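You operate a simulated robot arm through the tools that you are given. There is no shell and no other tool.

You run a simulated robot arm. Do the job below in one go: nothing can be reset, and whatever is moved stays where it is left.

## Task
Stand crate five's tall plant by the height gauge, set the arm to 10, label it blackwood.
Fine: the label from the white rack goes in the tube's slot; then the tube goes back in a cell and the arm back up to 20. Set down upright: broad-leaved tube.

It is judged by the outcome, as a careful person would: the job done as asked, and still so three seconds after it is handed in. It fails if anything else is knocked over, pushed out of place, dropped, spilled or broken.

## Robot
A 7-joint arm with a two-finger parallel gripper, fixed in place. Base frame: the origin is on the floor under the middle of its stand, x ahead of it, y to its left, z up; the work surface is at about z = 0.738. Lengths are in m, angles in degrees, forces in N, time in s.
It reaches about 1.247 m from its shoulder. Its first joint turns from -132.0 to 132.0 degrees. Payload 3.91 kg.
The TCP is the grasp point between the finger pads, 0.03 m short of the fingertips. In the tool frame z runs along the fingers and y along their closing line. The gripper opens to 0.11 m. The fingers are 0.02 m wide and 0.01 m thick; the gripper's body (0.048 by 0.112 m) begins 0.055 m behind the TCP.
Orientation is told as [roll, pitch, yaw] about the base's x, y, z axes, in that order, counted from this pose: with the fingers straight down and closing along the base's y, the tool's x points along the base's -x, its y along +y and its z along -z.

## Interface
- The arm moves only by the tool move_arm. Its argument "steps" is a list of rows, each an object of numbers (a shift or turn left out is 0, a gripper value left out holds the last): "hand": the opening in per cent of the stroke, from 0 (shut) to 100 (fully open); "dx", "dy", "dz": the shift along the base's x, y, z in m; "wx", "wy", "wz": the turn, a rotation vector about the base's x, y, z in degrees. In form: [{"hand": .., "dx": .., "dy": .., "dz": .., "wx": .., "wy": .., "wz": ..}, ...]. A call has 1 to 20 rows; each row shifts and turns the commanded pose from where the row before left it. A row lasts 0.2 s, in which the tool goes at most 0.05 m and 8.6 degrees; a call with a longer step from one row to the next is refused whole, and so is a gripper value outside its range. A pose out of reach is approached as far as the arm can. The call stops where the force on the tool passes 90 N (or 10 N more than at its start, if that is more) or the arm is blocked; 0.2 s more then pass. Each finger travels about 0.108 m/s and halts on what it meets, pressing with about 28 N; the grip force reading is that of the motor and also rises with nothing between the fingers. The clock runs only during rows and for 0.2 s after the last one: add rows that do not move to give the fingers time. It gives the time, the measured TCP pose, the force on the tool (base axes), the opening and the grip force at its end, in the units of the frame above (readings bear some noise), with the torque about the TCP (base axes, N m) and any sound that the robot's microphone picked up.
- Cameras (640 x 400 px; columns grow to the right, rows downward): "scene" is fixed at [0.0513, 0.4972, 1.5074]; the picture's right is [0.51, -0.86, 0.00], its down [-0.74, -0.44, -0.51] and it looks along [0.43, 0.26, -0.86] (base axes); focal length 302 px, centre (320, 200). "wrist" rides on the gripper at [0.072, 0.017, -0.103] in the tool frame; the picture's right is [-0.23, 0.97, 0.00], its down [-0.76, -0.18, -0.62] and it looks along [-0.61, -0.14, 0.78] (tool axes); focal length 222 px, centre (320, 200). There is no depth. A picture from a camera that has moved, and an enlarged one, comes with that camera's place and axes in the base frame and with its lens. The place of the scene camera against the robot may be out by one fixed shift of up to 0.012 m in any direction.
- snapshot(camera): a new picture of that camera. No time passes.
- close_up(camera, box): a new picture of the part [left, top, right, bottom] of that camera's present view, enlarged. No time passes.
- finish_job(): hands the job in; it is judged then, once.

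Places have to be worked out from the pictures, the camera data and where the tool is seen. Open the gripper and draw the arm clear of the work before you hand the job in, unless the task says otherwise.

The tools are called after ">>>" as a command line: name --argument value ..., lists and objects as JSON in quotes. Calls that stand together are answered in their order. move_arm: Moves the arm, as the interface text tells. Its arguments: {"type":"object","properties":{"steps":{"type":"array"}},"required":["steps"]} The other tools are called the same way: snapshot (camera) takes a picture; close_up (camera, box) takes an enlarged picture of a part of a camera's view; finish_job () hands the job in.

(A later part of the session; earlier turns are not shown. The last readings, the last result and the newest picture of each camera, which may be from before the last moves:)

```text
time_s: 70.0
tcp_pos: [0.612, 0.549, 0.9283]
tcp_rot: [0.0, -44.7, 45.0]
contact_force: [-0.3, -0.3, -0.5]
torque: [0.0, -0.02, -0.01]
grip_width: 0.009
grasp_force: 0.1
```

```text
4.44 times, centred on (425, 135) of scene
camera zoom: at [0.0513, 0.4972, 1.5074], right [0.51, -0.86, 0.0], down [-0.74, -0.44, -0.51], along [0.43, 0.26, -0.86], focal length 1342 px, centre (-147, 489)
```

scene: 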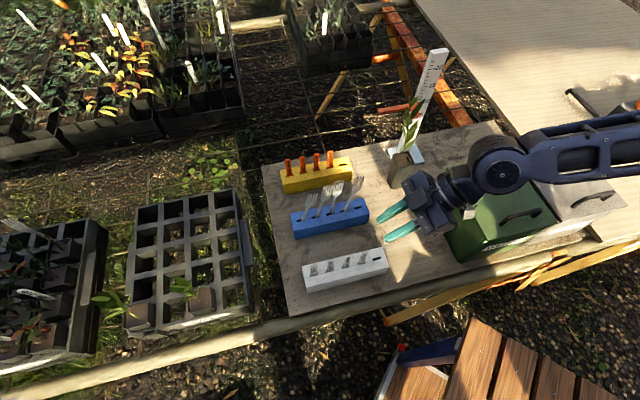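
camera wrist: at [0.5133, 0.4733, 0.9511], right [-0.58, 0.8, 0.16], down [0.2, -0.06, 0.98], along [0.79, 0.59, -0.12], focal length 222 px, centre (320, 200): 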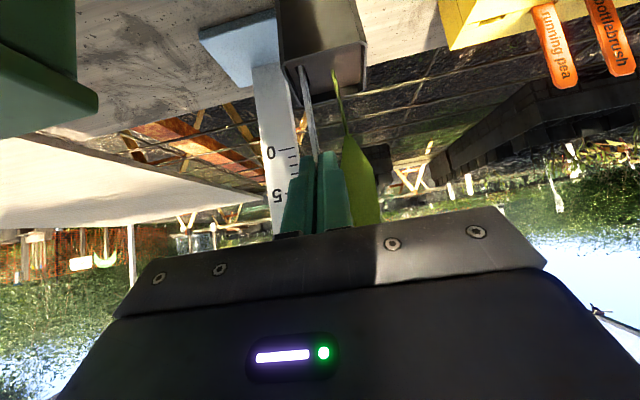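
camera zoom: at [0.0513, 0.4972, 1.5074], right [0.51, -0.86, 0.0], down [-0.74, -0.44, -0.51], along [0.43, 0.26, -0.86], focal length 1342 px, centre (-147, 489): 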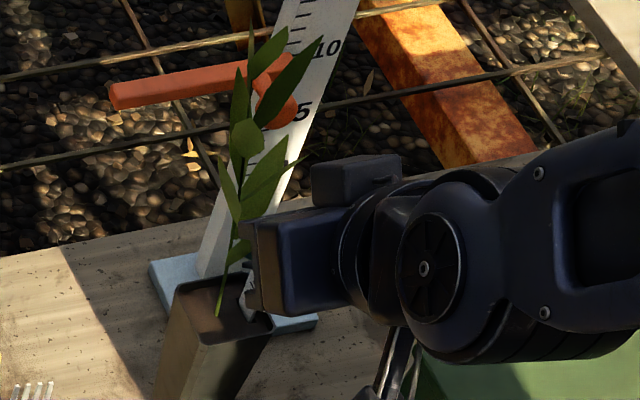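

The fingers are open with the label standing free between them. I'll back straight out toward the robot.

>>> move_arm --steps '[{"hand": 8, "dx": -0.0071, "dy": -0.0071}, {"dx": -0.0071, "dy": -0.0071}, {"dx": -0.0106, "dy": -0.0106}, {"dx": -0.0106, "dy": -0.0106}, {"dx": -0.0177, "dy": -0.0177}, {"dx": -0.0177, "dy": -0.0177}, {}]'

>>> close_up --camera "wrist" --box '[220, 0, 420, 200]'

>>> close_up --camera "scene" --box '[365, 60, 465, 200]'

```text
time_s: 71.6
tcp_pos: [0.542, 0.4778, 0.9279]
tcp_rot: [0.0, -44.8, 45.0]
contact_force: [0.6, 0.8, -0.4]
torque: [-0.02, 0.0, 0.03]
grip_width: 0.0087
grasp_force: 0.1
```

```text
2.00 times, centred on (320, 100) of wrist
camera zoom: at [0.4419, 0.4025, 0.9503], right [-0.58, 0.8, 0.16], down [0.2, -0.05, 0.98], along [0.79, 0.59, -0.13], focal length 444 px, centre (320, 400)
```

zoom: 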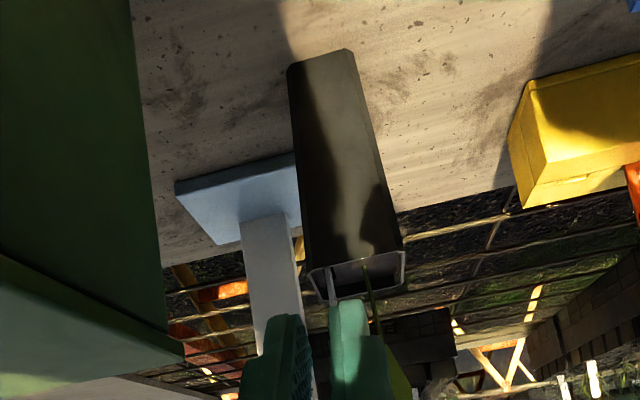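

```text
2.86 times, centred on (415, 130) of scene
camera zoom: at [0.0513, 0.4972, 1.5074], right [0.51, -0.86, 0.0], down [-0.74, -0.44, -0.51], along [0.43, 0.26, -0.86], focal length 862 px, centre (49, 400)
```

zoom: 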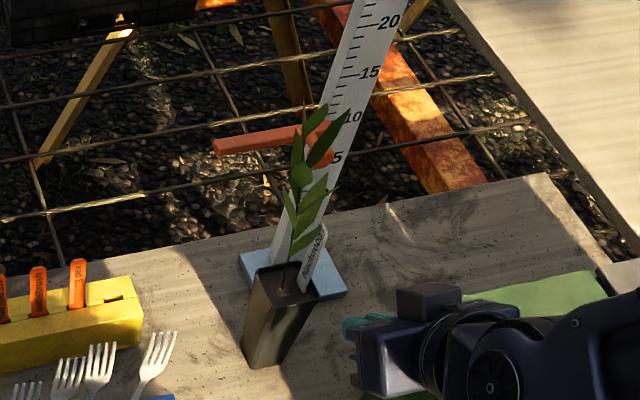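

The blackwood label stands in the tube's slot, and the tube and plant are undisturbed. I'll raise the hand to check the gauge reading from the front.

>>> move_arm --steps '[{"hand": 8, "dz": 0.035}, {"dz": 0.035}, {"dz": 0.03}, {}]'

>>> close_up --camera "wrist" --box '[220, 40, 420, 200]'

>>> close_up --camera "scene" --box '[385, 60, 455, 180]'

```text
time_s: 72.6
tcp_pos: [0.5407, 0.4769, 1.0281]
tcp_rot: [0.0, -44.7, 44.9]
contact_force: [1.0, 0.7, 0.0]
torque: [0.06, 0.01, -0.01]
grip_width: 0.0085
grasp_force: 0.1
```

```text
2.50 times, centred on (320, 120) of wrist
camera zoom: at [0.4421, 0.4009, 1.0496], right [-0.58, 0.8, 0.16], down [0.2, -0.05, 0.98], along [0.79, 0.59, -0.13], focal length 555 px, centre (320, 400)
```

zoom: 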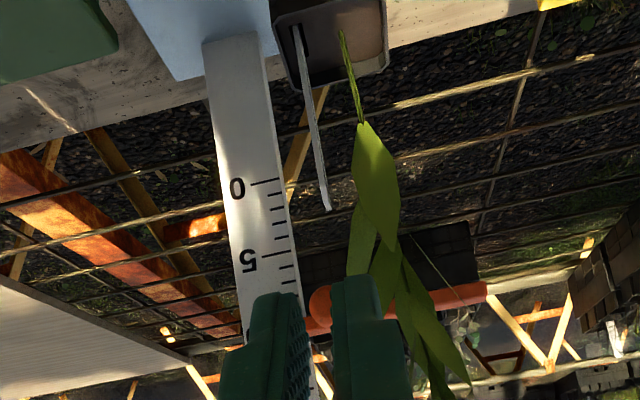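

```text
3.33 times, centred on (420, 120) of scene
camera zoom: at [0.0513, 0.4972, 1.5074], right [0.51, -0.86, 0.0], down [-0.74, -0.44, -0.51], along [0.43, 0.26, -0.86], focal length 1006 px, centre (-13, 467)
```

zoom: 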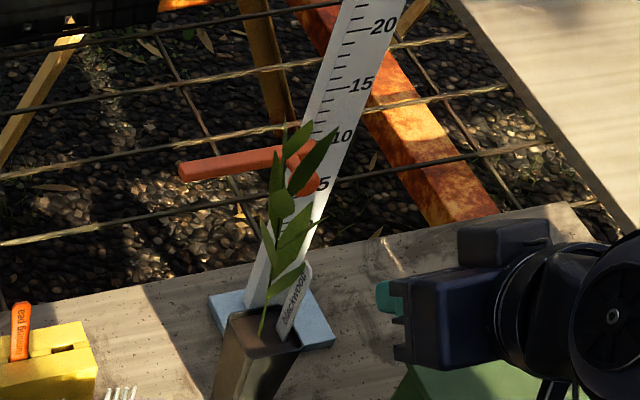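

Triangulating the bar's end gives z≈0.962, which reads 10.1 on the scale, so the arm is at 10 with the labelled tube standing by the gauge. Now I'll return to the same pre-grasp pose to pick the tube back up.

>>> move_arm --steps '[{"hand": 40, "dx": -0.0054, "dy": 0.0057, "dz": -0.0134, "wx": 3.6, "wy": -3.6}, {"hand": 75, "dx": -0.0055, "dy": 0.0057, "dz": -0.0134, "wx": 3.6, "wy": -3.6}, {"hand": 75, "dz": -0.04}, {"dz": -0.04}, {}]'

>>> snapshot --camera "wrist"

>>> close_up --camera "scene" --box '[365, 80, 485, 220]'

```text
time_s: 73.8
tcp_pos: [0.5311, 0.4918, 0.9238]
tcp_rot: [0.1, -54.9, 44.9]
contact_force: [-0.2, 0.4, 0.1]
torque: [-0.03, 0.01, -0.03]
grip_width: 0.0827
grasp_force: 0.0
```

```text
taken
camera wrist: at [0.4304, 0.4134, 0.9224], right [-0.6, 0.78, 0.19], down [0.07, -0.18, 0.98], along [0.8, 0.6, 0.05], focal length 222 px, centre (320, 200)
```

wrist: 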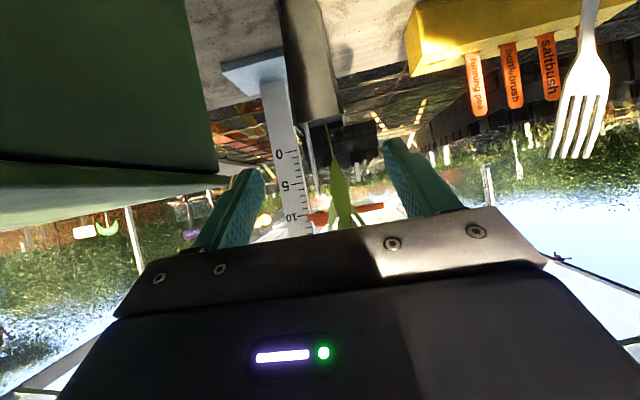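

```text
2.86 times, centred on (425, 150) of scene
camera zoom: at [0.0513, 0.4972, 1.5074], right [0.51, -0.86, 0.0], down [-0.74, -0.44, -0.51], along [0.43, 0.26, -0.86], focal length 862 px, centre (20, 343)
```

zoom: 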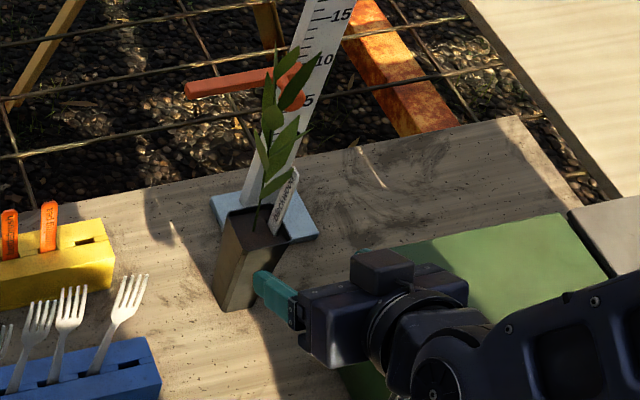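

The wrist view shows the bar's end right at the 10 tick. I'll confirm that with a close-up and then advance onto the tube.

>>> close_up --camera "wrist" --box '[250, 130, 400, 240]'

>>> move_arm --steps '[{"hand": 75, "dx": 0.017, "dy": 0.0168, "dz": -0.0174}, {"dx": 0.017, "dy": 0.0168, "dz": -0.0174}, {"dx": 0.017, "dy": 0.0167, "dz": -0.0174}, {"dx": 0.0171, "dy": 0.0167, "dz": -0.0175}, {}]'

>>> snapshot --camera "wrist"

>>> close_up --camera "scene" --box '[365, 80, 485, 220]'

```text
3.64 times, centred on (325, 185) of wrist
camera zoom: at [0.4304, 0.4134, 0.9224], right [-0.6, 0.78, 0.19], down [0.07, -0.18, 0.98], along [0.8, 0.6, 0.05], focal length 808 px, centre (302, 254)
```

zoom: 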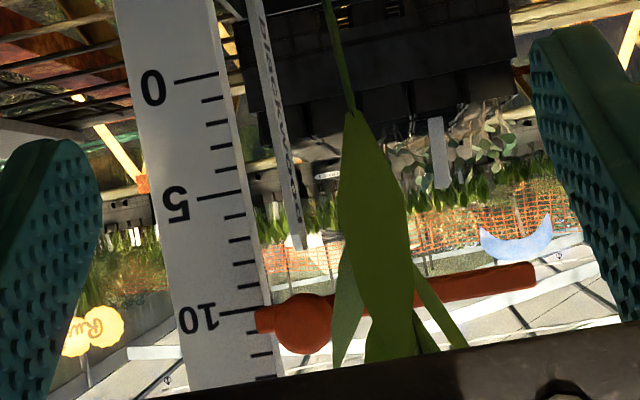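

```text
time_s: 75.0
tcp_pos: [0.5981, 0.5553, 0.852]
tcp_rot: [0.0, -55.0, 45.0]
contact_force: [1.0, 0.3, 0.2]
torque: [-0.01, 0.03, 0.04]
grip_width: 0.0826
grasp_force: 0.0
```

```text
taken
camera wrist: at [0.4981, 0.4784, 0.8523], right [-0.6, 0.78, 0.19], down [0.07, -0.18, 0.98], along [0.8, 0.6, 0.05], focal length 222 px, centre (320, 200)
```

wrist: 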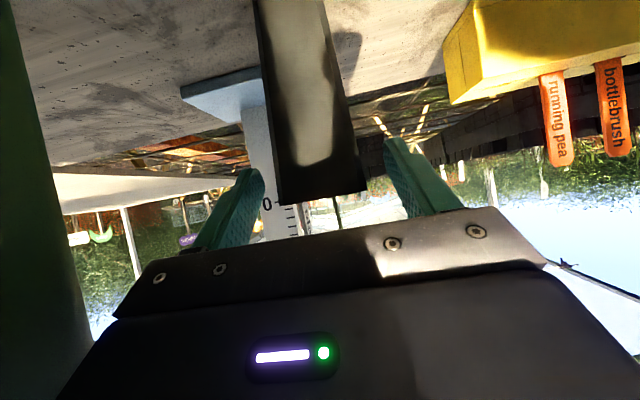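

```text
2.86 times, centred on (425, 150) of scene
camera zoom: at [0.0513, 0.4972, 1.5074], right [0.51, -0.86, 0.0], down [-0.74, -0.44, -0.51], along [0.43, 0.26, -0.86], focal length 862 px, centre (20, 343)
```

zoom: 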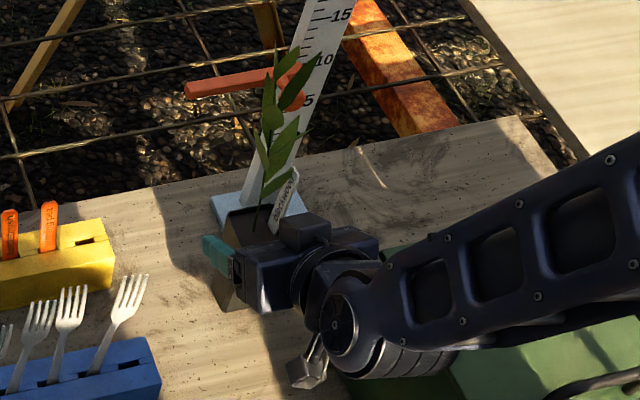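

The bar is confirmed at about 10.1. The hand is about 1–2 mm off its earlier grasp pose, so I'll correct that and close on the tube.

>>> move_arm --steps '[{"hand": 75, "dx": 0.0003, "dy": 0.0018, "dz": 0.0004}, {"hand": 50}, {"hand": 35}, {"hand": 0}, {"hand": 0}, {"hand": 0}]'

>>> close_up --camera "wrist" --box '[140, 0, 440, 220]'

>>> close_up --camera "scene" --box '[365, 80, 485, 220]'

```text
time_s: 76.4
tcp_pos: [0.599, 0.5578, 0.8547]
tcp_rot: [0.0, -55.0, 45.0]
contact_force: [1.3, -0.4, 0.7]
torque: [0.04, -0.06, 0.0]
grip_width: 0.0495
grasp_force: 27.8
```

```text
1.82 times, centred on (290, 110) of wrist
camera zoom: at [0.4981, 0.4801, 0.8531], right [-0.6, 0.78, 0.19], down [0.07, -0.18, 0.98], along [0.8, 0.6, 0.05], focal length 404 px, centre (374, 364)
```

zoom: 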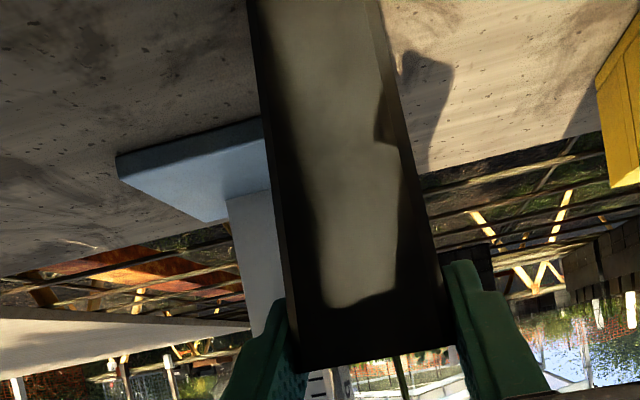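

```text
2.86 times, centred on (425, 150) of scene
camera zoom: at [0.0513, 0.4972, 1.5074], right [0.51, -0.86, 0.0], down [-0.74, -0.44, -0.51], along [0.43, 0.26, -0.86], focal length 862 px, centre (20, 343)
```

zoom: 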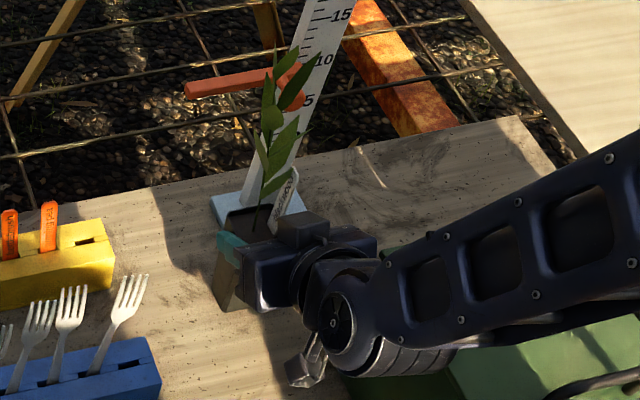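

Gripped again at 49.5 mm. I'll lift a touch, back away from the gauge, and rise high enough (base ≥0.98) to pass well above the forks this time.

>>> move_arm --steps '[{"hand": 0, "dz": 0.008}, {"dx": -0.0106, "dy": -0.0106, "dz": 0.008}, {"dx": -0.0106, "dy": -0.0106, "dz": 0.008}, {"dx": -0.0106, "dy": -0.0106, "dz": 0.01}, {"dx": -0.0106, "dy": -0.0106, "dz": 0.02}, {"dz": 0.03}, {"dz": 0.03}, {"dz": 0.03}, {"dz": 0.03}, {"dz": 0.03}, {"dz": 0.03}, {"dz": 0.02}, {}]'

>>> snapshot --camera "scene"

>>> snapshot --camera "wrist"

```text
time_s: 79.2
tcp_pos: [0.5581, 0.516, 1.107]
tcp_rot: [0.0, -55.0, 45.0]
contact_force: [1.0, 1.0, -1.7]
torque: [0.01, 0.02, -0.01]
grip_width: 0.0495
grasp_force: 28.6
```

```text
taken
```

scene: 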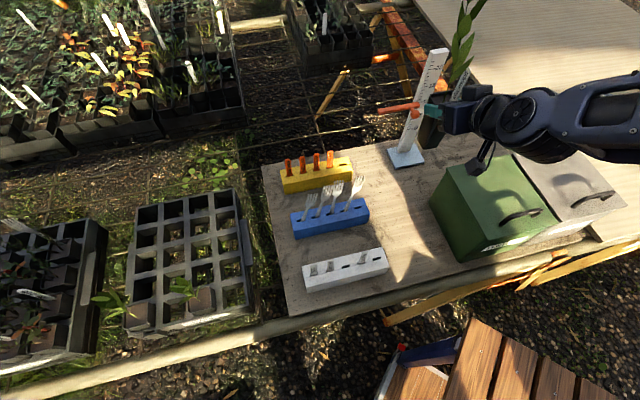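

```text
taken
camera wrist: at [0.457, 0.4397, 1.1059], right [-0.6, 0.78, 0.19], down [0.07, -0.18, 0.98], along [0.8, 0.6, 0.05], focal length 222 px, centre (320, 200)
```

wrist: 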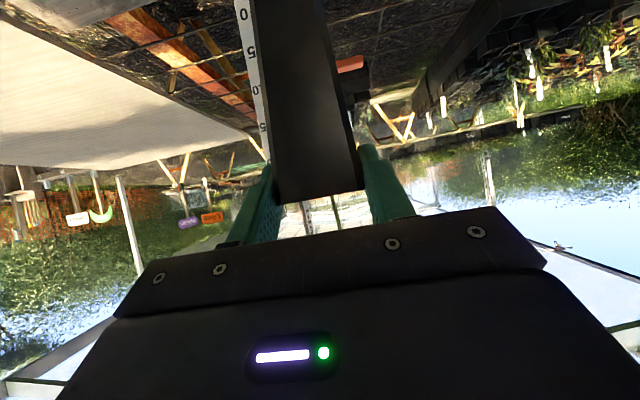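

The tube's base is at about 0.99, well above the forks. I'll carry it back toward crate 5, turning to yaw 135° on the way.

>>> move_arm --steps '[{"hand": 0, "dx": -0.0296, "dy": 0.0262, "wz": 6.435}, {"dx": -0.0296, "dy": 0.0262, "wz": 6.435}, {"dx": -0.0296, "dy": 0.0262, "wz": 6.435}, {"dx": -0.0296, "dy": 0.0262, "wz": 6.435}, {"dx": -0.0296, "dy": 0.0262, "wz": 6.435}, {"dx": -0.0296, "dy": 0.0262, "wz": 6.435}, {"dx": -0.0296, "dy": 0.0262, "wz": 6.435}, {}]'

>>> close_up --camera "scene" --box '[270, 60, 430, 250]'

```text
time_s: 81.0
tcp_pos: [0.3501, 0.6997, 1.1076]
tcp_rot: [0.0, -54.9, 90.1]
contact_force: [-0.2, 0.3, -1.6]
torque: [-0.02, -0.01, -0.01]
grip_width: 0.0494
grasp_force: 28.1
```

```text
2.11 times, centred on (350, 155) of scene
camera zoom: at [0.0513, 0.4972, 1.5074], right [0.51, -0.86, 0.0], down [-0.74, -0.44, -0.51], along [0.43, 0.26, -0.86], focal length 636 px, centre (257, 295)
```

zoom: 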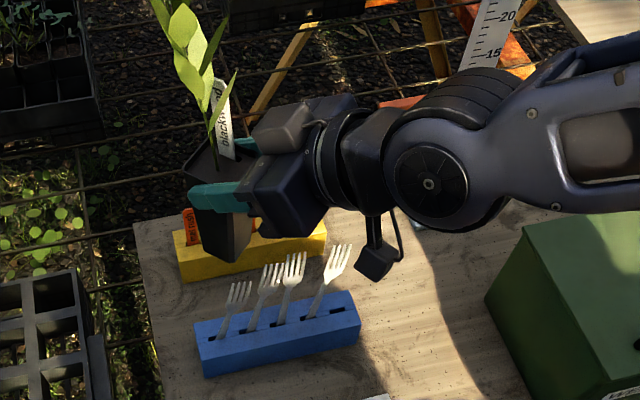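

Passing clear above the racks with the label still seated. Continuing to the hover point over the original cell.

>>> move_arm --steps '[{"hand": 0, "dx": -0.0296, "dy": 0.0262, "wz": 6.435}, {"dx": -0.0296, "dy": 0.0262, "wz": 6.435}, {"dx": -0.0296, "dy": 0.0262, "wz": 6.435}, {"dx": -0.0296, "dy": 0.0262, "wz": 6.435}, {"dx": -0.0296, "dy": 0.0262, "wz": 6.435}, {"dx": -0.0296, "dy": 0.0262, "wz": 6.435}, {"dx": -0.0296, "dy": 0.0262, "wz": 6.4}, {"dz": -0.03}, {"dz": -0.03}, {}]'

>>> snapshot --camera "wrist"

>>> close_up --camera "scene" --box '[100, 130, 290, 330]'

```text
time_s: 83.2
tcp_pos: [0.1421, 0.8822, 1.046]
tcp_rot: [0.0, -55.0, 135.1]
contact_force: [-0.3, 0.4, -0.9]
torque: [-0.03, -0.02, 0.03]
grip_width: 0.0496
grasp_force: 28.3
```

```text
taken
camera wrist: at [0.2193, 0.7817, 1.0464], right [-0.78, -0.6, 0.19], down [0.18, 0.07, 0.98], along [-0.6, 0.8, 0.05], focal length 222 px, centre (320, 200)
```

wrist: 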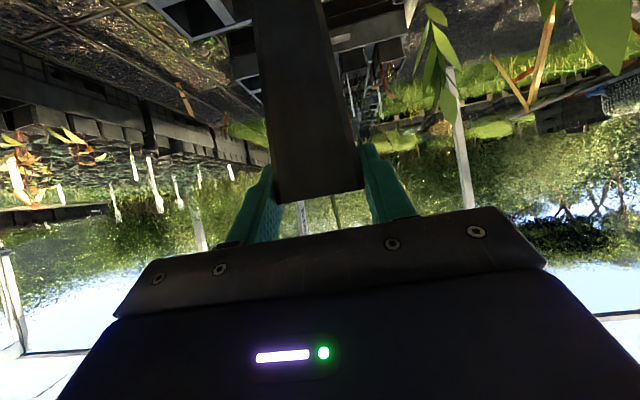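

```text
2.00 times, centred on (195, 230) of scene
camera zoom: at [0.0513, 0.4972, 1.5074], right [0.51, -0.86, 0.0], down [-0.74, -0.44, -0.51], along [0.43, 0.26, -0.86], focal length 604 px, centre (570, 140)
```

zoom: 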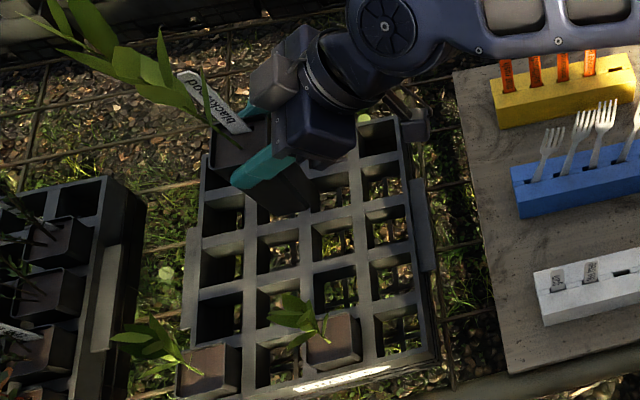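

The hover position matches the recorded extraction pose within about 1 mm. I'll trim that and lower until the tube's base is just above the crate rim.

>>> move_arm --steps '[{"hand": 0, "dx": 0.0012, "dy": 0.0002, "dz": -0.02}, {"dz": -0.03}, {"dz": -0.03}, {"dz": -0.03}, {}]'

>>> snapshot --camera "wrist"

>>> close_up --camera "wrist" --box '[200, 0, 440, 210]'

>>> close_up --camera "scene" --box '[140, 180, 260, 290]'

```text
time_s: 84.4
tcp_pos: [0.1423, 0.8817, 0.937]
tcp_rot: [0.0, -55.0, 135.0]
contact_force: [0.6, -0.7, -1.3]
torque: [-0.03, -0.03, -0.01]
grip_width: 0.0496
grasp_force: 28.0
```

```text
taken
camera wrist: at [0.2196, 0.781, 0.9371], right [-0.78, -0.6, 0.19], down [0.18, 0.07, 0.98], along [-0.6, 0.8, 0.05], focal length 222 px, centre (320, 200)
```

wrist: 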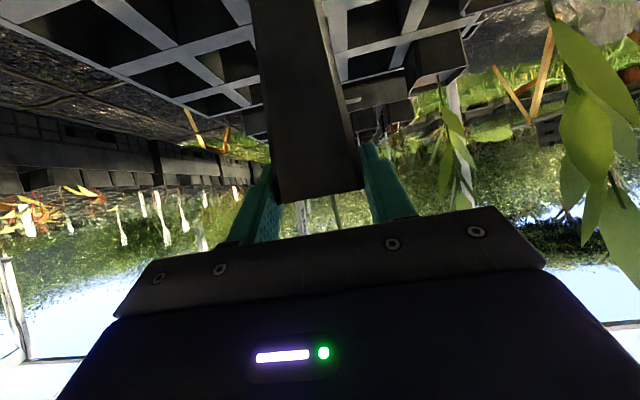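

```text
1.90 times, centred on (320, 105) of wrist
camera zoom: at [0.2196, 0.781, 0.9371], right [-0.78, -0.6, 0.19], down [0.18, 0.07, 0.98], along [-0.6, 0.8, 0.05], focal length 423 px, centre (320, 381)
```

zoom: 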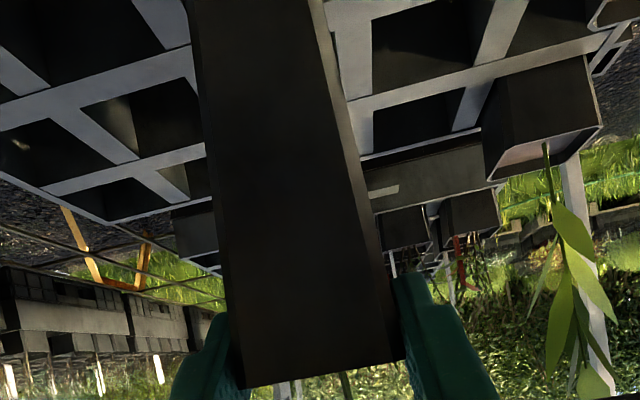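

```text
3.64 times, centred on (200, 235) of scene
camera zoom: at [0.0513, 0.4972, 1.5074], right [0.51, -0.86, 0.0], down [-0.74, -0.44, -0.51], along [0.43, 0.26, -0.86], focal length 1098 px, centre (756, 73)
```

zoom: 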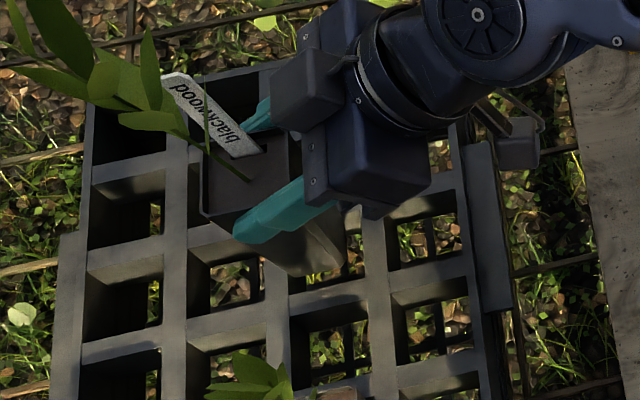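

Averaging the readings, the hand is about 1.2 mm low in x, so I'll trim that and lower the base into the cell in small steps.

>>> move_arm --steps '[{"hand": 0, "dx": 0.0011, "dy": 0.0005}, {"dz": -0.008}, {"dz": -0.008}, {"dz": -0.006}, {}]'

>>> close_up --camera "wrist" --box '[200, 0, 440, 210]'

>>> close_up --camera "scene" --box '[140, 180, 260, 290]'

```text
time_s: 85.6
tcp_pos: [0.1441, 0.8833, 0.9152]
tcp_rot: [-0.1, -55.1, 135.0]
contact_force: [0.3, 0.0, -0.6]
torque: [-0.02, -0.04, 0.05]
grip_width: 0.0495
grasp_force: 27.8
```

```text
1.90 times, centred on (320, 105) of wrist
camera zoom: at [0.222, 0.7821, 0.9148], right [-0.78, -0.6, 0.19], down [0.18, 0.07, 0.98], along [-0.6, 0.8, 0.05], focal length 423 px, centre (320, 381)
```

zoom: 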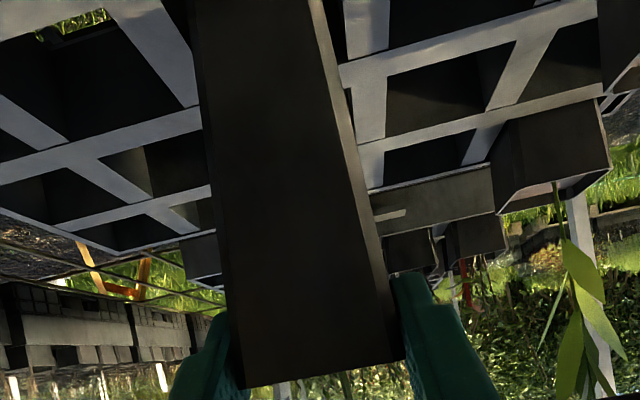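

```text
3.64 times, centred on (200, 235) of scene
camera zoom: at [0.0513, 0.4972, 1.5074], right [0.51, -0.86, 0.0], down [-0.74, -0.44, -0.51], along [0.43, 0.26, -0.86], focal length 1098 px, centre (756, 73)
```

zoom: 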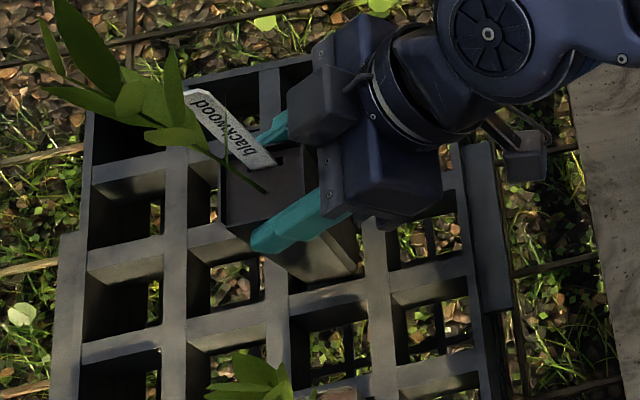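

The base is at rim level with no contact. Continuing down into the cell.

>>> move_arm --steps '[{"hand": 0, "dz": -0.006}, {"dz": -0.006}, {"dz": -0.006}, {}]'

>>> close_up --camera "scene" --box '[140, 180, 260, 290]'

```text
time_s: 86.6
tcp_pos: [0.1454, 0.8828, 0.8969]
tcp_rot: [0.0, -55.1, 135.0]
contact_force: [-0.5, -0.5, -0.3]
torque: [-0.03, -0.02, 0.0]
grip_width: 0.0495
grasp_force: 28.0
```

```text
3.64 times, centred on (200, 235) of scene
camera zoom: at [0.0513, 0.4972, 1.5074], right [0.51, -0.86, 0.0], down [-0.74, -0.44, -0.51], along [0.43, 0.26, -0.86], focal length 1098 px, centre (756, 73)
```

zoom: 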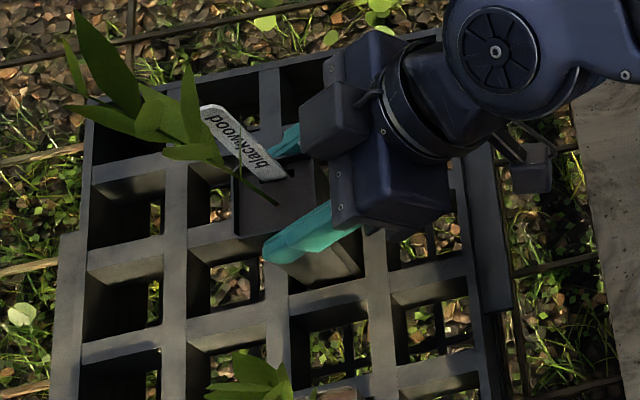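

It's entering the cell with no resistance. Continuing almost to the floor.

>>> move_arm --steps '[{"hand": 0, "dz": -0.01}, {"dz": -0.01}, {"dz": -0.01}, {"dz": -0.01}, {"dz": -0.006}, {}]'

>>> close_up --camera "scene" --box '[140, 180, 260, 290]'

>>> close_up --camera "wrist" --box '[200, 0, 440, 210]'

```text
time_s: 88.0
tcp_pos: [0.1461, 0.8833, 0.8514]
tcp_rot: [0.1, -55.0, 135.0]
contact_force: [-0.4, -0.4, -1.5]
torque: [0.0, 0.0, -0.03]
grip_width: 0.0495
grasp_force: 28.9
```

```text
3.64 times, centred on (200, 235) of scene
camera zoom: at [0.0513, 0.4972, 1.5074], right [0.51, -0.86, 0.0], down [-0.74, -0.44, -0.51], along [0.43, 0.26, -0.86], focal length 1098 px, centre (756, 73)
```

zoom: 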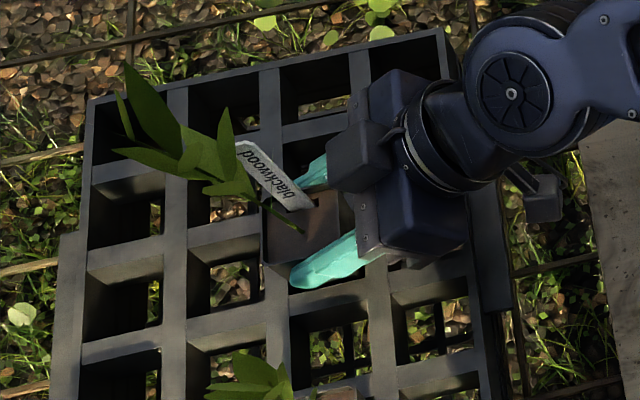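

```text
1.90 times, centred on (320, 105) of wrist
camera zoom: at [0.2223, 0.7823, 0.851], right [-0.78, -0.6, 0.19], down [0.18, 0.07, 0.98], along [-0.6, 0.8, 0.05], focal length 423 px, centre (320, 381)
```

zoom: 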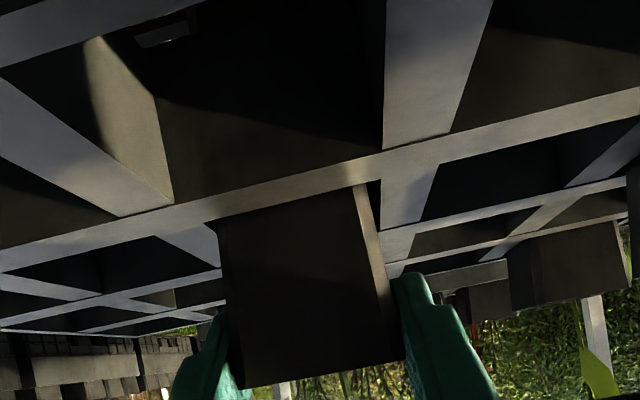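

About 1 cm to go, still free. Final lowering in 3 mm steps.

>>> move_arm --steps '[{"hand": 0, "dz": -0.003}, {"dz": -0.003}, {"dz": -0.002}, {}]'

```text
time_s: 89.0
tcp_pos: [0.1449, 0.8826, 0.8441]
tcp_rot: [0.0, -54.9, 135.0]
contact_force: [0.3, 0.4, -2.1]
torque: [-0.03, -0.02, 0.02]
grip_width: 0.0494
grasp_force: 27.7
```

>>> move_arm --steps '[{"hand": 0, "dz": -0.0015}, {"dz": -0.0015}, {}]'

```text
time_s: 89.8
tcp_pos: [0.1436, 0.8826, 0.8399]
tcp_rot: [0.0, -54.9, 135.0]
contact_force: [-0.1, 0.8, -1.4]
torque: [-0.01, -0.03, -0.02]
grip_width: 0.0494
grasp_force: 27.8
```

Still carrying the tube's weight, so it's not on the floor yet. A little further.

>>> move_arm --steps '[{"hand": 0, "dz": -0.0015}, {"dz": -0.001}, {}]'

```text
time_s: 90.6
tcp_pos: [0.144, 0.8822, 0.8394]
tcp_rot: [-0.2, -55.1, 135.1]
contact_force: [1.7, -0.8, 17.9]
torque: [0.08, 0.03, 0.02]
grip_width: 0.0493
grasp_force: 27.7
```

Touchdown (18 N). I'll ease up 1.5 mm, open the fingers, and check.

>>> move_arm --steps '[{"hand": 0, "dz": 0.0015}, {"hand": 0, "dz": 0.0003}, {"hand": 50}, {"hand": 62}, {"hand": 65}, {"hand": 65}]'

>>> close_up --camera "scene" --box '[140, 180, 260, 290]'

>>> close_up --camera "wrist" --box '[200, 0, 440, 210]'

```text
time_s: 92.0
tcp_pos: [0.146, 0.8829, 0.8389]
tcp_rot: [0.0, -54.9, 135.0]
contact_force: [-0.2, 0.5, 0.5]
torque: [0.0, -0.03, -0.03]
grip_width: 0.0715
grasp_force: 0.1
```

```text
3.64 times, centred on (200, 235) of scene
camera zoom: at [0.0513, 0.4972, 1.5074], right [0.51, -0.86, 0.0], down [-0.74, -0.44, -0.51], along [0.43, 0.26, -0.86], focal length 1098 px, centre (756, 73)
```

zoom: 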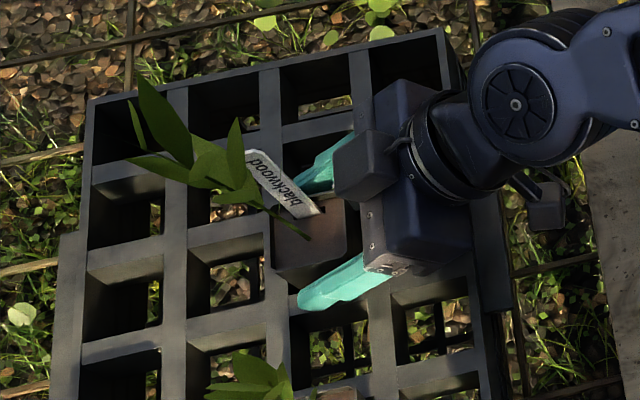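

```text
1.90 times, centred on (320, 105) of wrist
camera zoom: at [0.2221, 0.7819, 0.8392], right [-0.78, -0.6, 0.19], down [0.18, 0.07, 0.98], along [-0.6, 0.8, 0.05], focal length 423 px, centre (320, 381)
```

zoom: 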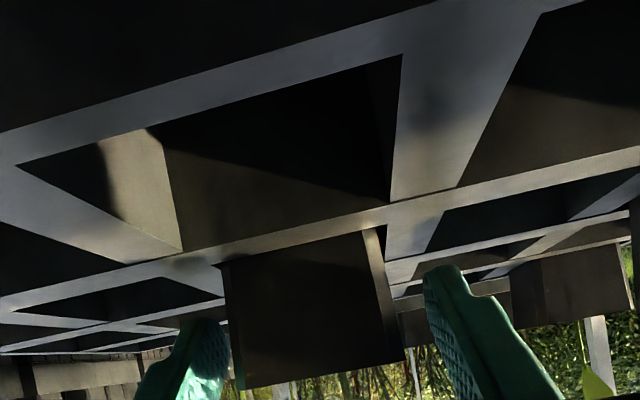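

The tube is back in its cell, upright with the label in place. I'll withdraw along the finger axis and rise clear.

>>> move_arm --steps '[{"hand": 65, "dx": 0.0139, "dy": -0.0139, "dz": 0.0138}, {"dx": 0.0139, "dy": -0.0139, "dz": 0.0138}, {"dx": 0.0139, "dy": -0.0139, "dz": 0.0138}, {"dx": 0.0139, "dy": -0.0139, "dz": 0.0138}, {"dx": 0.0139, "dy": -0.0139, "dz": 0.0138}, {"dx": 0.0139, "dy": -0.0139, "dz": 0.03}, {"dz": 0.04}, {"dz": 0.04}, {}]'

>>> snapshot --camera "wrist"

>>> close_up --camera "scene" --box '[80, 180, 260, 340]'

>>> snapshot --camera "scene"

```text
time_s: 94.0
tcp_pos: [0.2307, 0.7988, 1.0216]
tcp_rot: [0.1, -54.9, 135.0]
contact_force: [-0.4, 0.8, -0.6]
torque: [0.0, -0.01, 0.02]
grip_width: 0.0713
grasp_force: 0.1
```

```text
taken
camera wrist: at [0.3077, 0.6972, 1.0208], right [-0.78, -0.6, 0.19], down [0.18, 0.07, 0.98], along [-0.6, 0.8, 0.05], focal length 222 px, centre (320, 200)
```

wrist: 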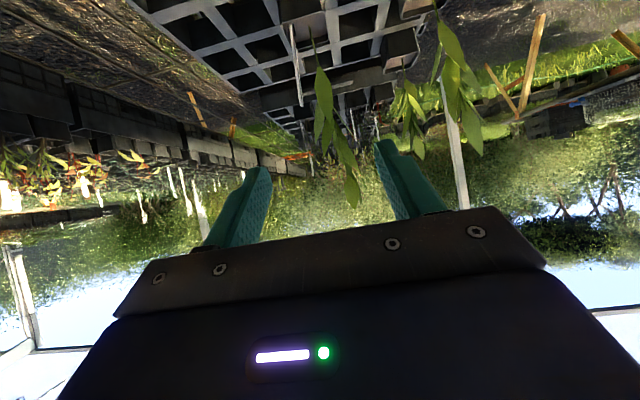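

```text
2.50 times, centred on (170, 260) of scene
camera zoom: at [0.0513, 0.4972, 1.5074], right [0.51, -0.86, 0.0], down [-0.74, -0.44, -0.51], along [0.43, 0.26, -0.86], focal length 755 px, centre (695, 50)
```

zoom: 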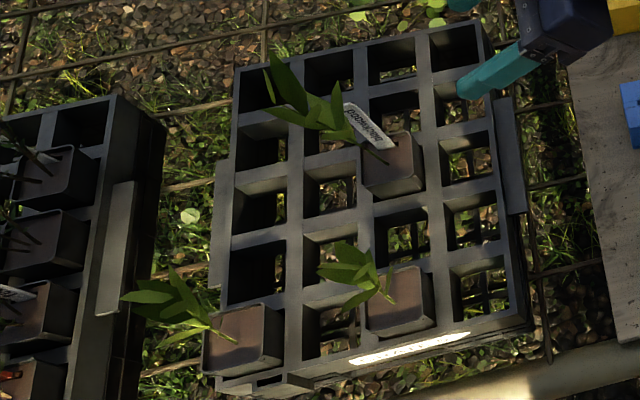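

```text
taken
```

scene: 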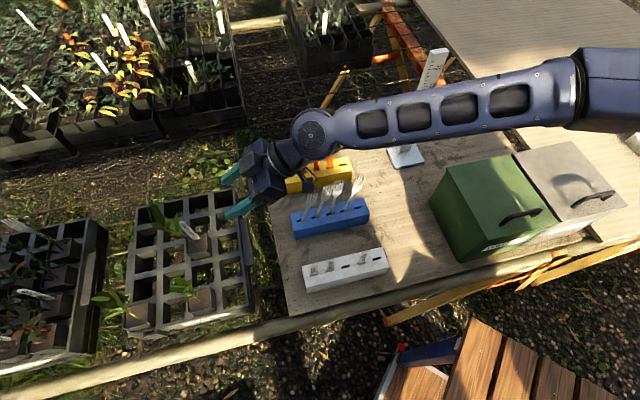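

Crate 5 is unmoved and the labelled tube is seated in its cell. Before resetting the gauge I'll straighten the forks: untilting and turning the hand to hover over the blue rack for a close look.

>>> move_arm --steps '[{"hand": 40, "dz": 0.01, "wx": -5.556, "wy": -5.556}, {"dz": 0.01, "wx": -5.556, "wy": -5.556}, {"dz": 0.01, "wx": -5.556, "wy": -5.556}, {"wx": -5.556, "wy": -5.556}, {"wx": -5.556, "wy": -5.556}, {"wx": -5.556, "wy": -5.556}, {"wx": -5.5, "wy": -5.5}, {"dx": 0.01245, "dy": -0.0135, "wz": -8.2}, {"dx": 0.01245, "dy": -0.0135, "wz": -8.2}, {"dx": 0.01245, "dy": -0.0135, "wz": -8.2}, {"dx": 0.01245, "dy": -0.0135, "wz": -8.2}, {"dx": 0.01245, "dy": -0.0135, "wz": -8.2}, {"dx": 0.01245, "dy": -0.0135, "wz": -8.2}, {"dx": 0.01245, "dy": -0.0135, "wz": -8.2}, {"dx": 0.01245, "dy": -0.0135, "wz": -8.2}, {"dx": 0.01245, "dy": -0.0135, "wz": -8.2}, {"dx": 0.01245, "dy": -0.0135, "wz": -8.2}, {"dx": 0.01245, "dy": -0.0135, "wz": -8.1}, {}]'

>>> snapshot --camera "wrist"

>>> close_up --camera "wrist" --box '[220, 40, 460, 210]'

>>> close_up --camera "scene" --box '[270, 130, 410, 260]'

```text
time_s: 98.0
tcp_pos: [0.365, 0.6515, 1.0482]
tcp_rot: [0.0, 0.1, 44.9]
contact_force: [-0.4, -0.5, -0.1]
torque: [-0.01, 0.0, 0.0]
grip_width: 0.0441
grasp_force: 0.1
```

```text
taken
camera wrist: at [0.3012, 0.6127, 1.151], right [-0.53, 0.85, 0.0], down [0.67, 0.41, 0.62], along [0.53, 0.33, -0.78], focal length 222 px, centre (320, 200)
```

wrist: 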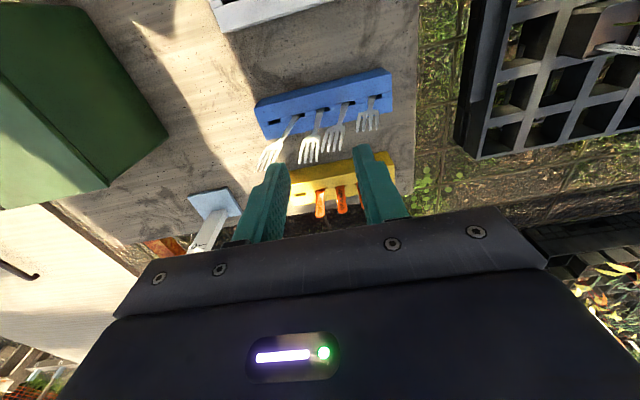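

```text
2.35 times, centred on (340, 125) of wrist
camera zoom: at [0.3012, 0.6127, 1.151], right [-0.53, 0.85, 0.0], down [0.67, 0.41, 0.62], along [0.53, 0.33, -0.78], focal length 523 px, centre (273, 376)
```

zoom: 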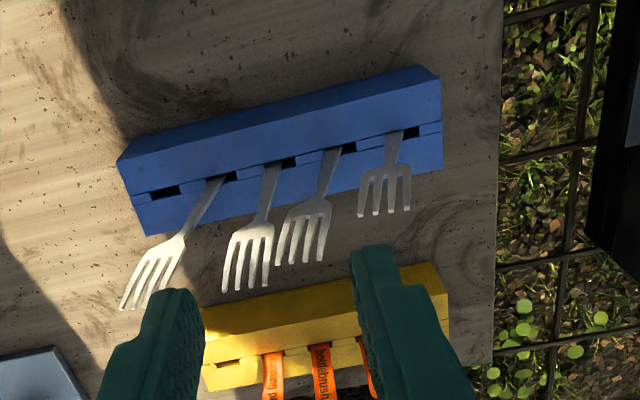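

```text
3.08 times, centred on (340, 195) of scene
camera zoom: at [0.0513, 0.4972, 1.5074], right [0.51, -0.86, 0.0], down [-0.74, -0.44, -0.51], along [0.43, 0.26, -0.86], focal length 929 px, centre (258, 215)
```

zoom: 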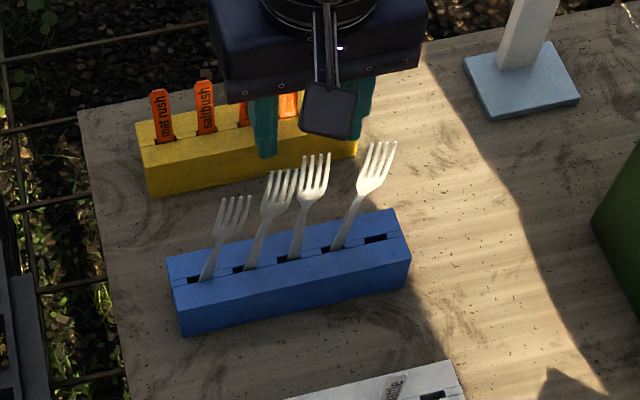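

The forks lean about 12° toward −u and a few degrees toward +v. The handles rest against the ends of oversized slots, so each should stand again once set upright. I'll move in closer to the outermost fork to measure it.

>>> move_arm --steps '[{"hand": 40, "dx": 0.0127, "dy": -0.0215}, {"dx": 0.0127, "dy": -0.0215}, {"dx": 0.0127, "dy": -0.0216, "dz": -0.02}, {"dz": -0.028}, {}]'

>>> snapshot --camera "wrist"

>>> close_up --camera "wrist" --box '[260, 40, 460, 200]'

```text
time_s: 99.2
tcp_pos: [0.4028, 0.5868, 1.0006]
tcp_rot: [-0.1, -0.1, 44.9]
contact_force: [0.0, 0.4, -0.9]
torque: [0.01, -0.02, -0.03]
grip_width: 0.0441
grasp_force: 0.0
```

```text
taken
camera wrist: at [0.3402, 0.5479, 1.1041], right [-0.53, 0.85, 0.0], down [0.66, 0.41, 0.62], along [0.53, 0.33, -0.78], focal length 222 px, centre (320, 200)
```

wrist: 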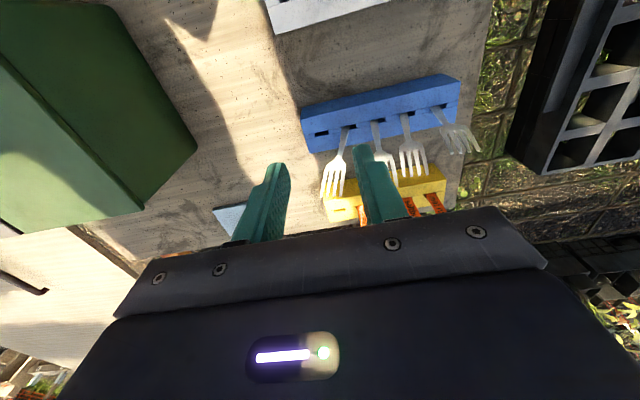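

```text
2.50 times, centred on (360, 120) of wrist
camera zoom: at [0.3402, 0.5479, 1.1041], right [-0.53, 0.85, 0.0], down [0.66, 0.41, 0.62], along [0.53, 0.33, -0.78], focal length 555 px, centre (220, 400)
```

zoom: 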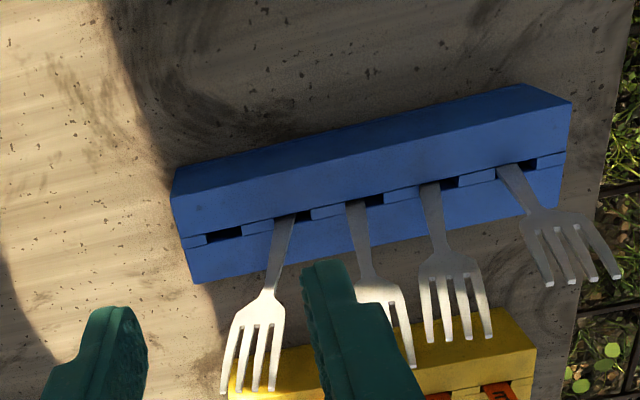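

Measured: all four handles sit about 5.6 mm toward −u in their slots, and the nearest fork leans about 13° to −u and 6° to +v, with its head near u≈0.132, v≈0.769. I'll tilt the hand 13° to match, with the fingers 29 mm apart to straddle the head edges, and hover just above it.

>>> move_arm --steps '[{"hand": 26, "dx": 0.0197, "dy": 0.0125, "wx": 4.6, "wy": 4.6}, {"hand": 26, "dx": 0.0197, "dy": 0.0125, "wx": 4.6, "wy": 4.6}, {"dx": 0.0198, "dy": 0.0125}, {"dz": -0.02}, {"dz": -0.018}, {}]'

>>> snapshot --camera "wrist"

>>> close_up --camera "wrist" --box '[240, 60, 420, 220]'

>>> close_up --camera "scene" --box '[300, 130, 420, 250]'

```text
time_s: 100.6
tcp_pos: [0.4627, 0.622, 0.9635]
tcp_rot: [12.9, 0.0, 44.9]
contact_force: [0.0, 0.6, 0.4]
torque: [0.04, -0.01, -0.03]
grip_width: 0.0284
grasp_force: 0.1
```

```text
taken
camera wrist: at [0.4156, 0.567, 1.0669], right [-0.51, 0.83, 0.22], down [0.76, 0.32, 0.57], along [0.4, 0.46, -0.79], focal length 222 px, centre (320, 200)
```

wrist: 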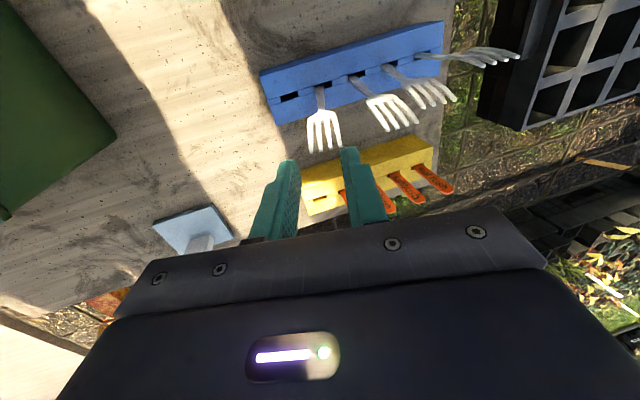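

```text
2.50 times, centred on (330, 140) of wrist
camera zoom: at [0.4156, 0.567, 1.0669], right [-0.51, 0.83, 0.22], down [0.76, 0.32, 0.57], along [0.4, 0.46, -0.79], focal length 555 px, centre (295, 350)
```

zoom: 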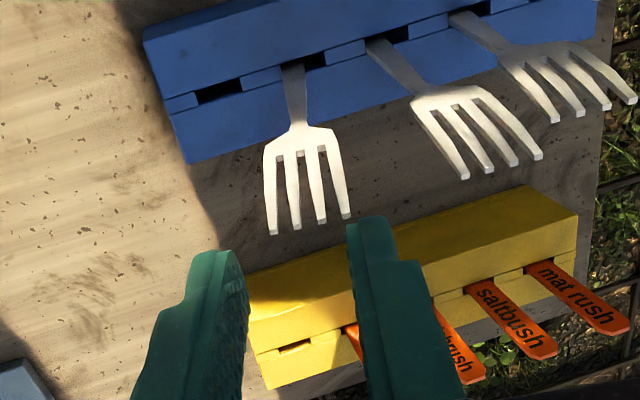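

```text
3.33 times, centred on (360, 190) of scene
camera zoom: at [0.0513, 0.4972, 1.5074], right [0.51, -0.86, 0.0], down [-0.74, -0.44, -0.51], along [0.43, 0.26, -0.86], focal length 1006 px, centre (187, 233)
```

zoom: 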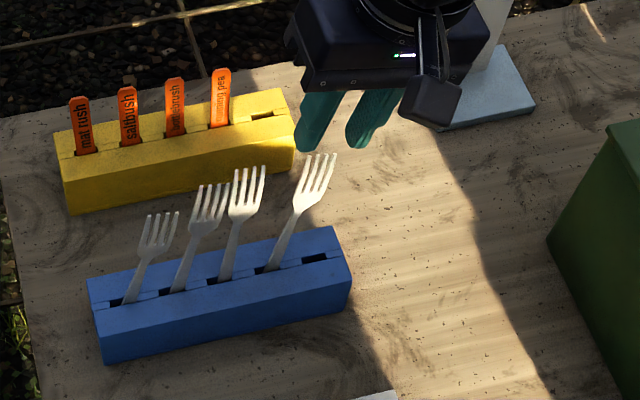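

Triangulating two views puts this fork's tips at z≈0.932 with an 11.4° lean in u and little lean in v. I'll shift to centre on its head and descend part-way along its axis.

>>> move_arm --steps '[{"hand": 26, "dx": -0.0092, "dy": -0.0018}, {"dx": -0.0034, "dy": 0.0034, "dz": -0.0212}, {}]'

>>> close_up --camera "wrist" --box '[240, 60, 420, 220]'

>>> close_up --camera "scene" --box '[300, 130, 420, 250]'

```text
time_s: 101.4
tcp_pos: [0.4496, 0.6246, 0.9411]
tcp_rot: [13.0, 0.0, 44.9]
contact_force: [0.6, -0.4, 0.0]
torque: [0.0, 0.02, 0.02]
grip_width: 0.0285
grasp_force: 0.0
```

```text
2.50 times, centred on (330, 140) of wrist
camera zoom: at [0.403, 0.5686, 1.0455], right [-0.51, 0.83, 0.22], down [0.76, 0.32, 0.57], along [0.4, 0.46, -0.79], focal length 555 px, centre (295, 350)
```

zoom: 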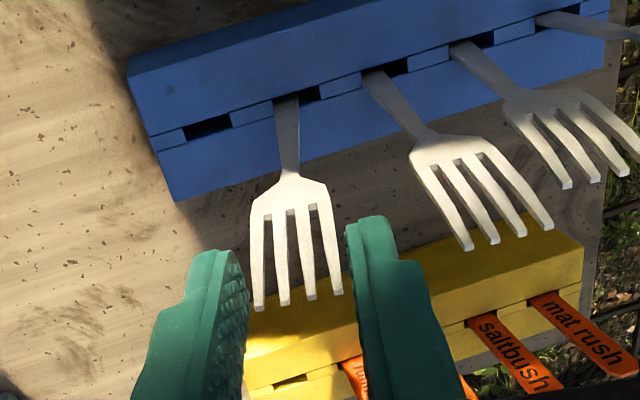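

```text
3.33 times, centred on (360, 190) of scene
camera zoom: at [0.0513, 0.4972, 1.5074], right [0.51, -0.86, 0.0], down [-0.74, -0.44, -0.51], along [0.43, 0.26, -0.86], focal length 1006 px, centre (187, 233)
```

zoom: 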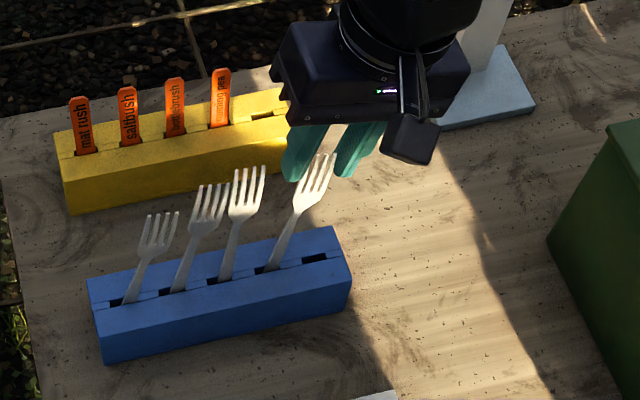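

The fork head lies centrally between the fingers. I'll finish descending along its axis.

>>> move_arm --steps '[{"hand": 26, "dx": -0.0034, "dy": 0.0034, "dz": -0.0212}, {"dx": -0.0034, "dy": 0.0034, "dz": -0.0212}, {}]'

>>> close_up --camera "wrist" --box '[240, 60, 420, 220]'

>>> close_up --camera "scene" --box '[310, 140, 410, 230]'

```text
time_s: 102.2
tcp_pos: [0.4411, 0.6313, 0.9005]
tcp_rot: [12.9, 0.0, 45.0]
contact_force: [0.1, 0.5, -0.4]
torque: [0.01, 0.0, -0.01]
grip_width: 0.0287
grasp_force: 0.2
```

```text
2.50 times, centred on (330, 140) of wrist
camera zoom: at [0.3951, 0.5762, 1.0046], right [-0.51, 0.83, 0.22], down [0.76, 0.32, 0.57], along [0.4, 0.46, -0.79], focal length 555 px, centre (295, 350)
```

zoom: 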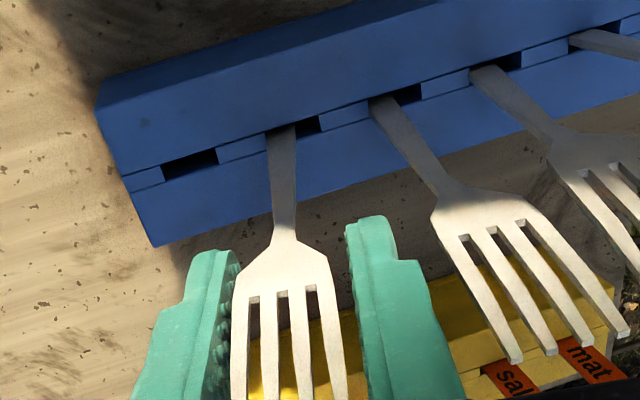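

```text
4.44 times, centred on (360, 185) of scene
camera zoom: at [0.0513, 0.4972, 1.5074], right [0.51, -0.86, 0.0], down [-0.74, -0.44, -0.51], along [0.43, 0.26, -0.86], focal length 1342 px, centre (142, 267)
```

zoom: 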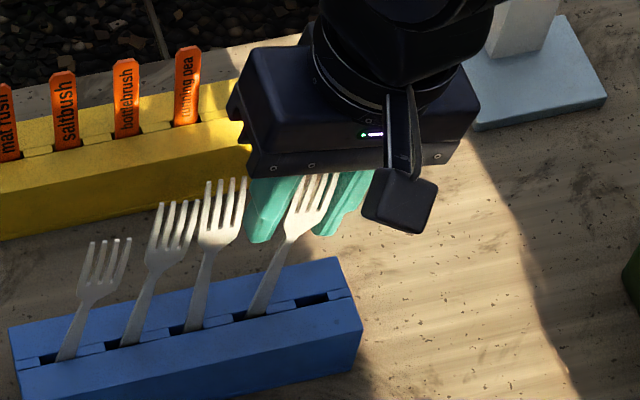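

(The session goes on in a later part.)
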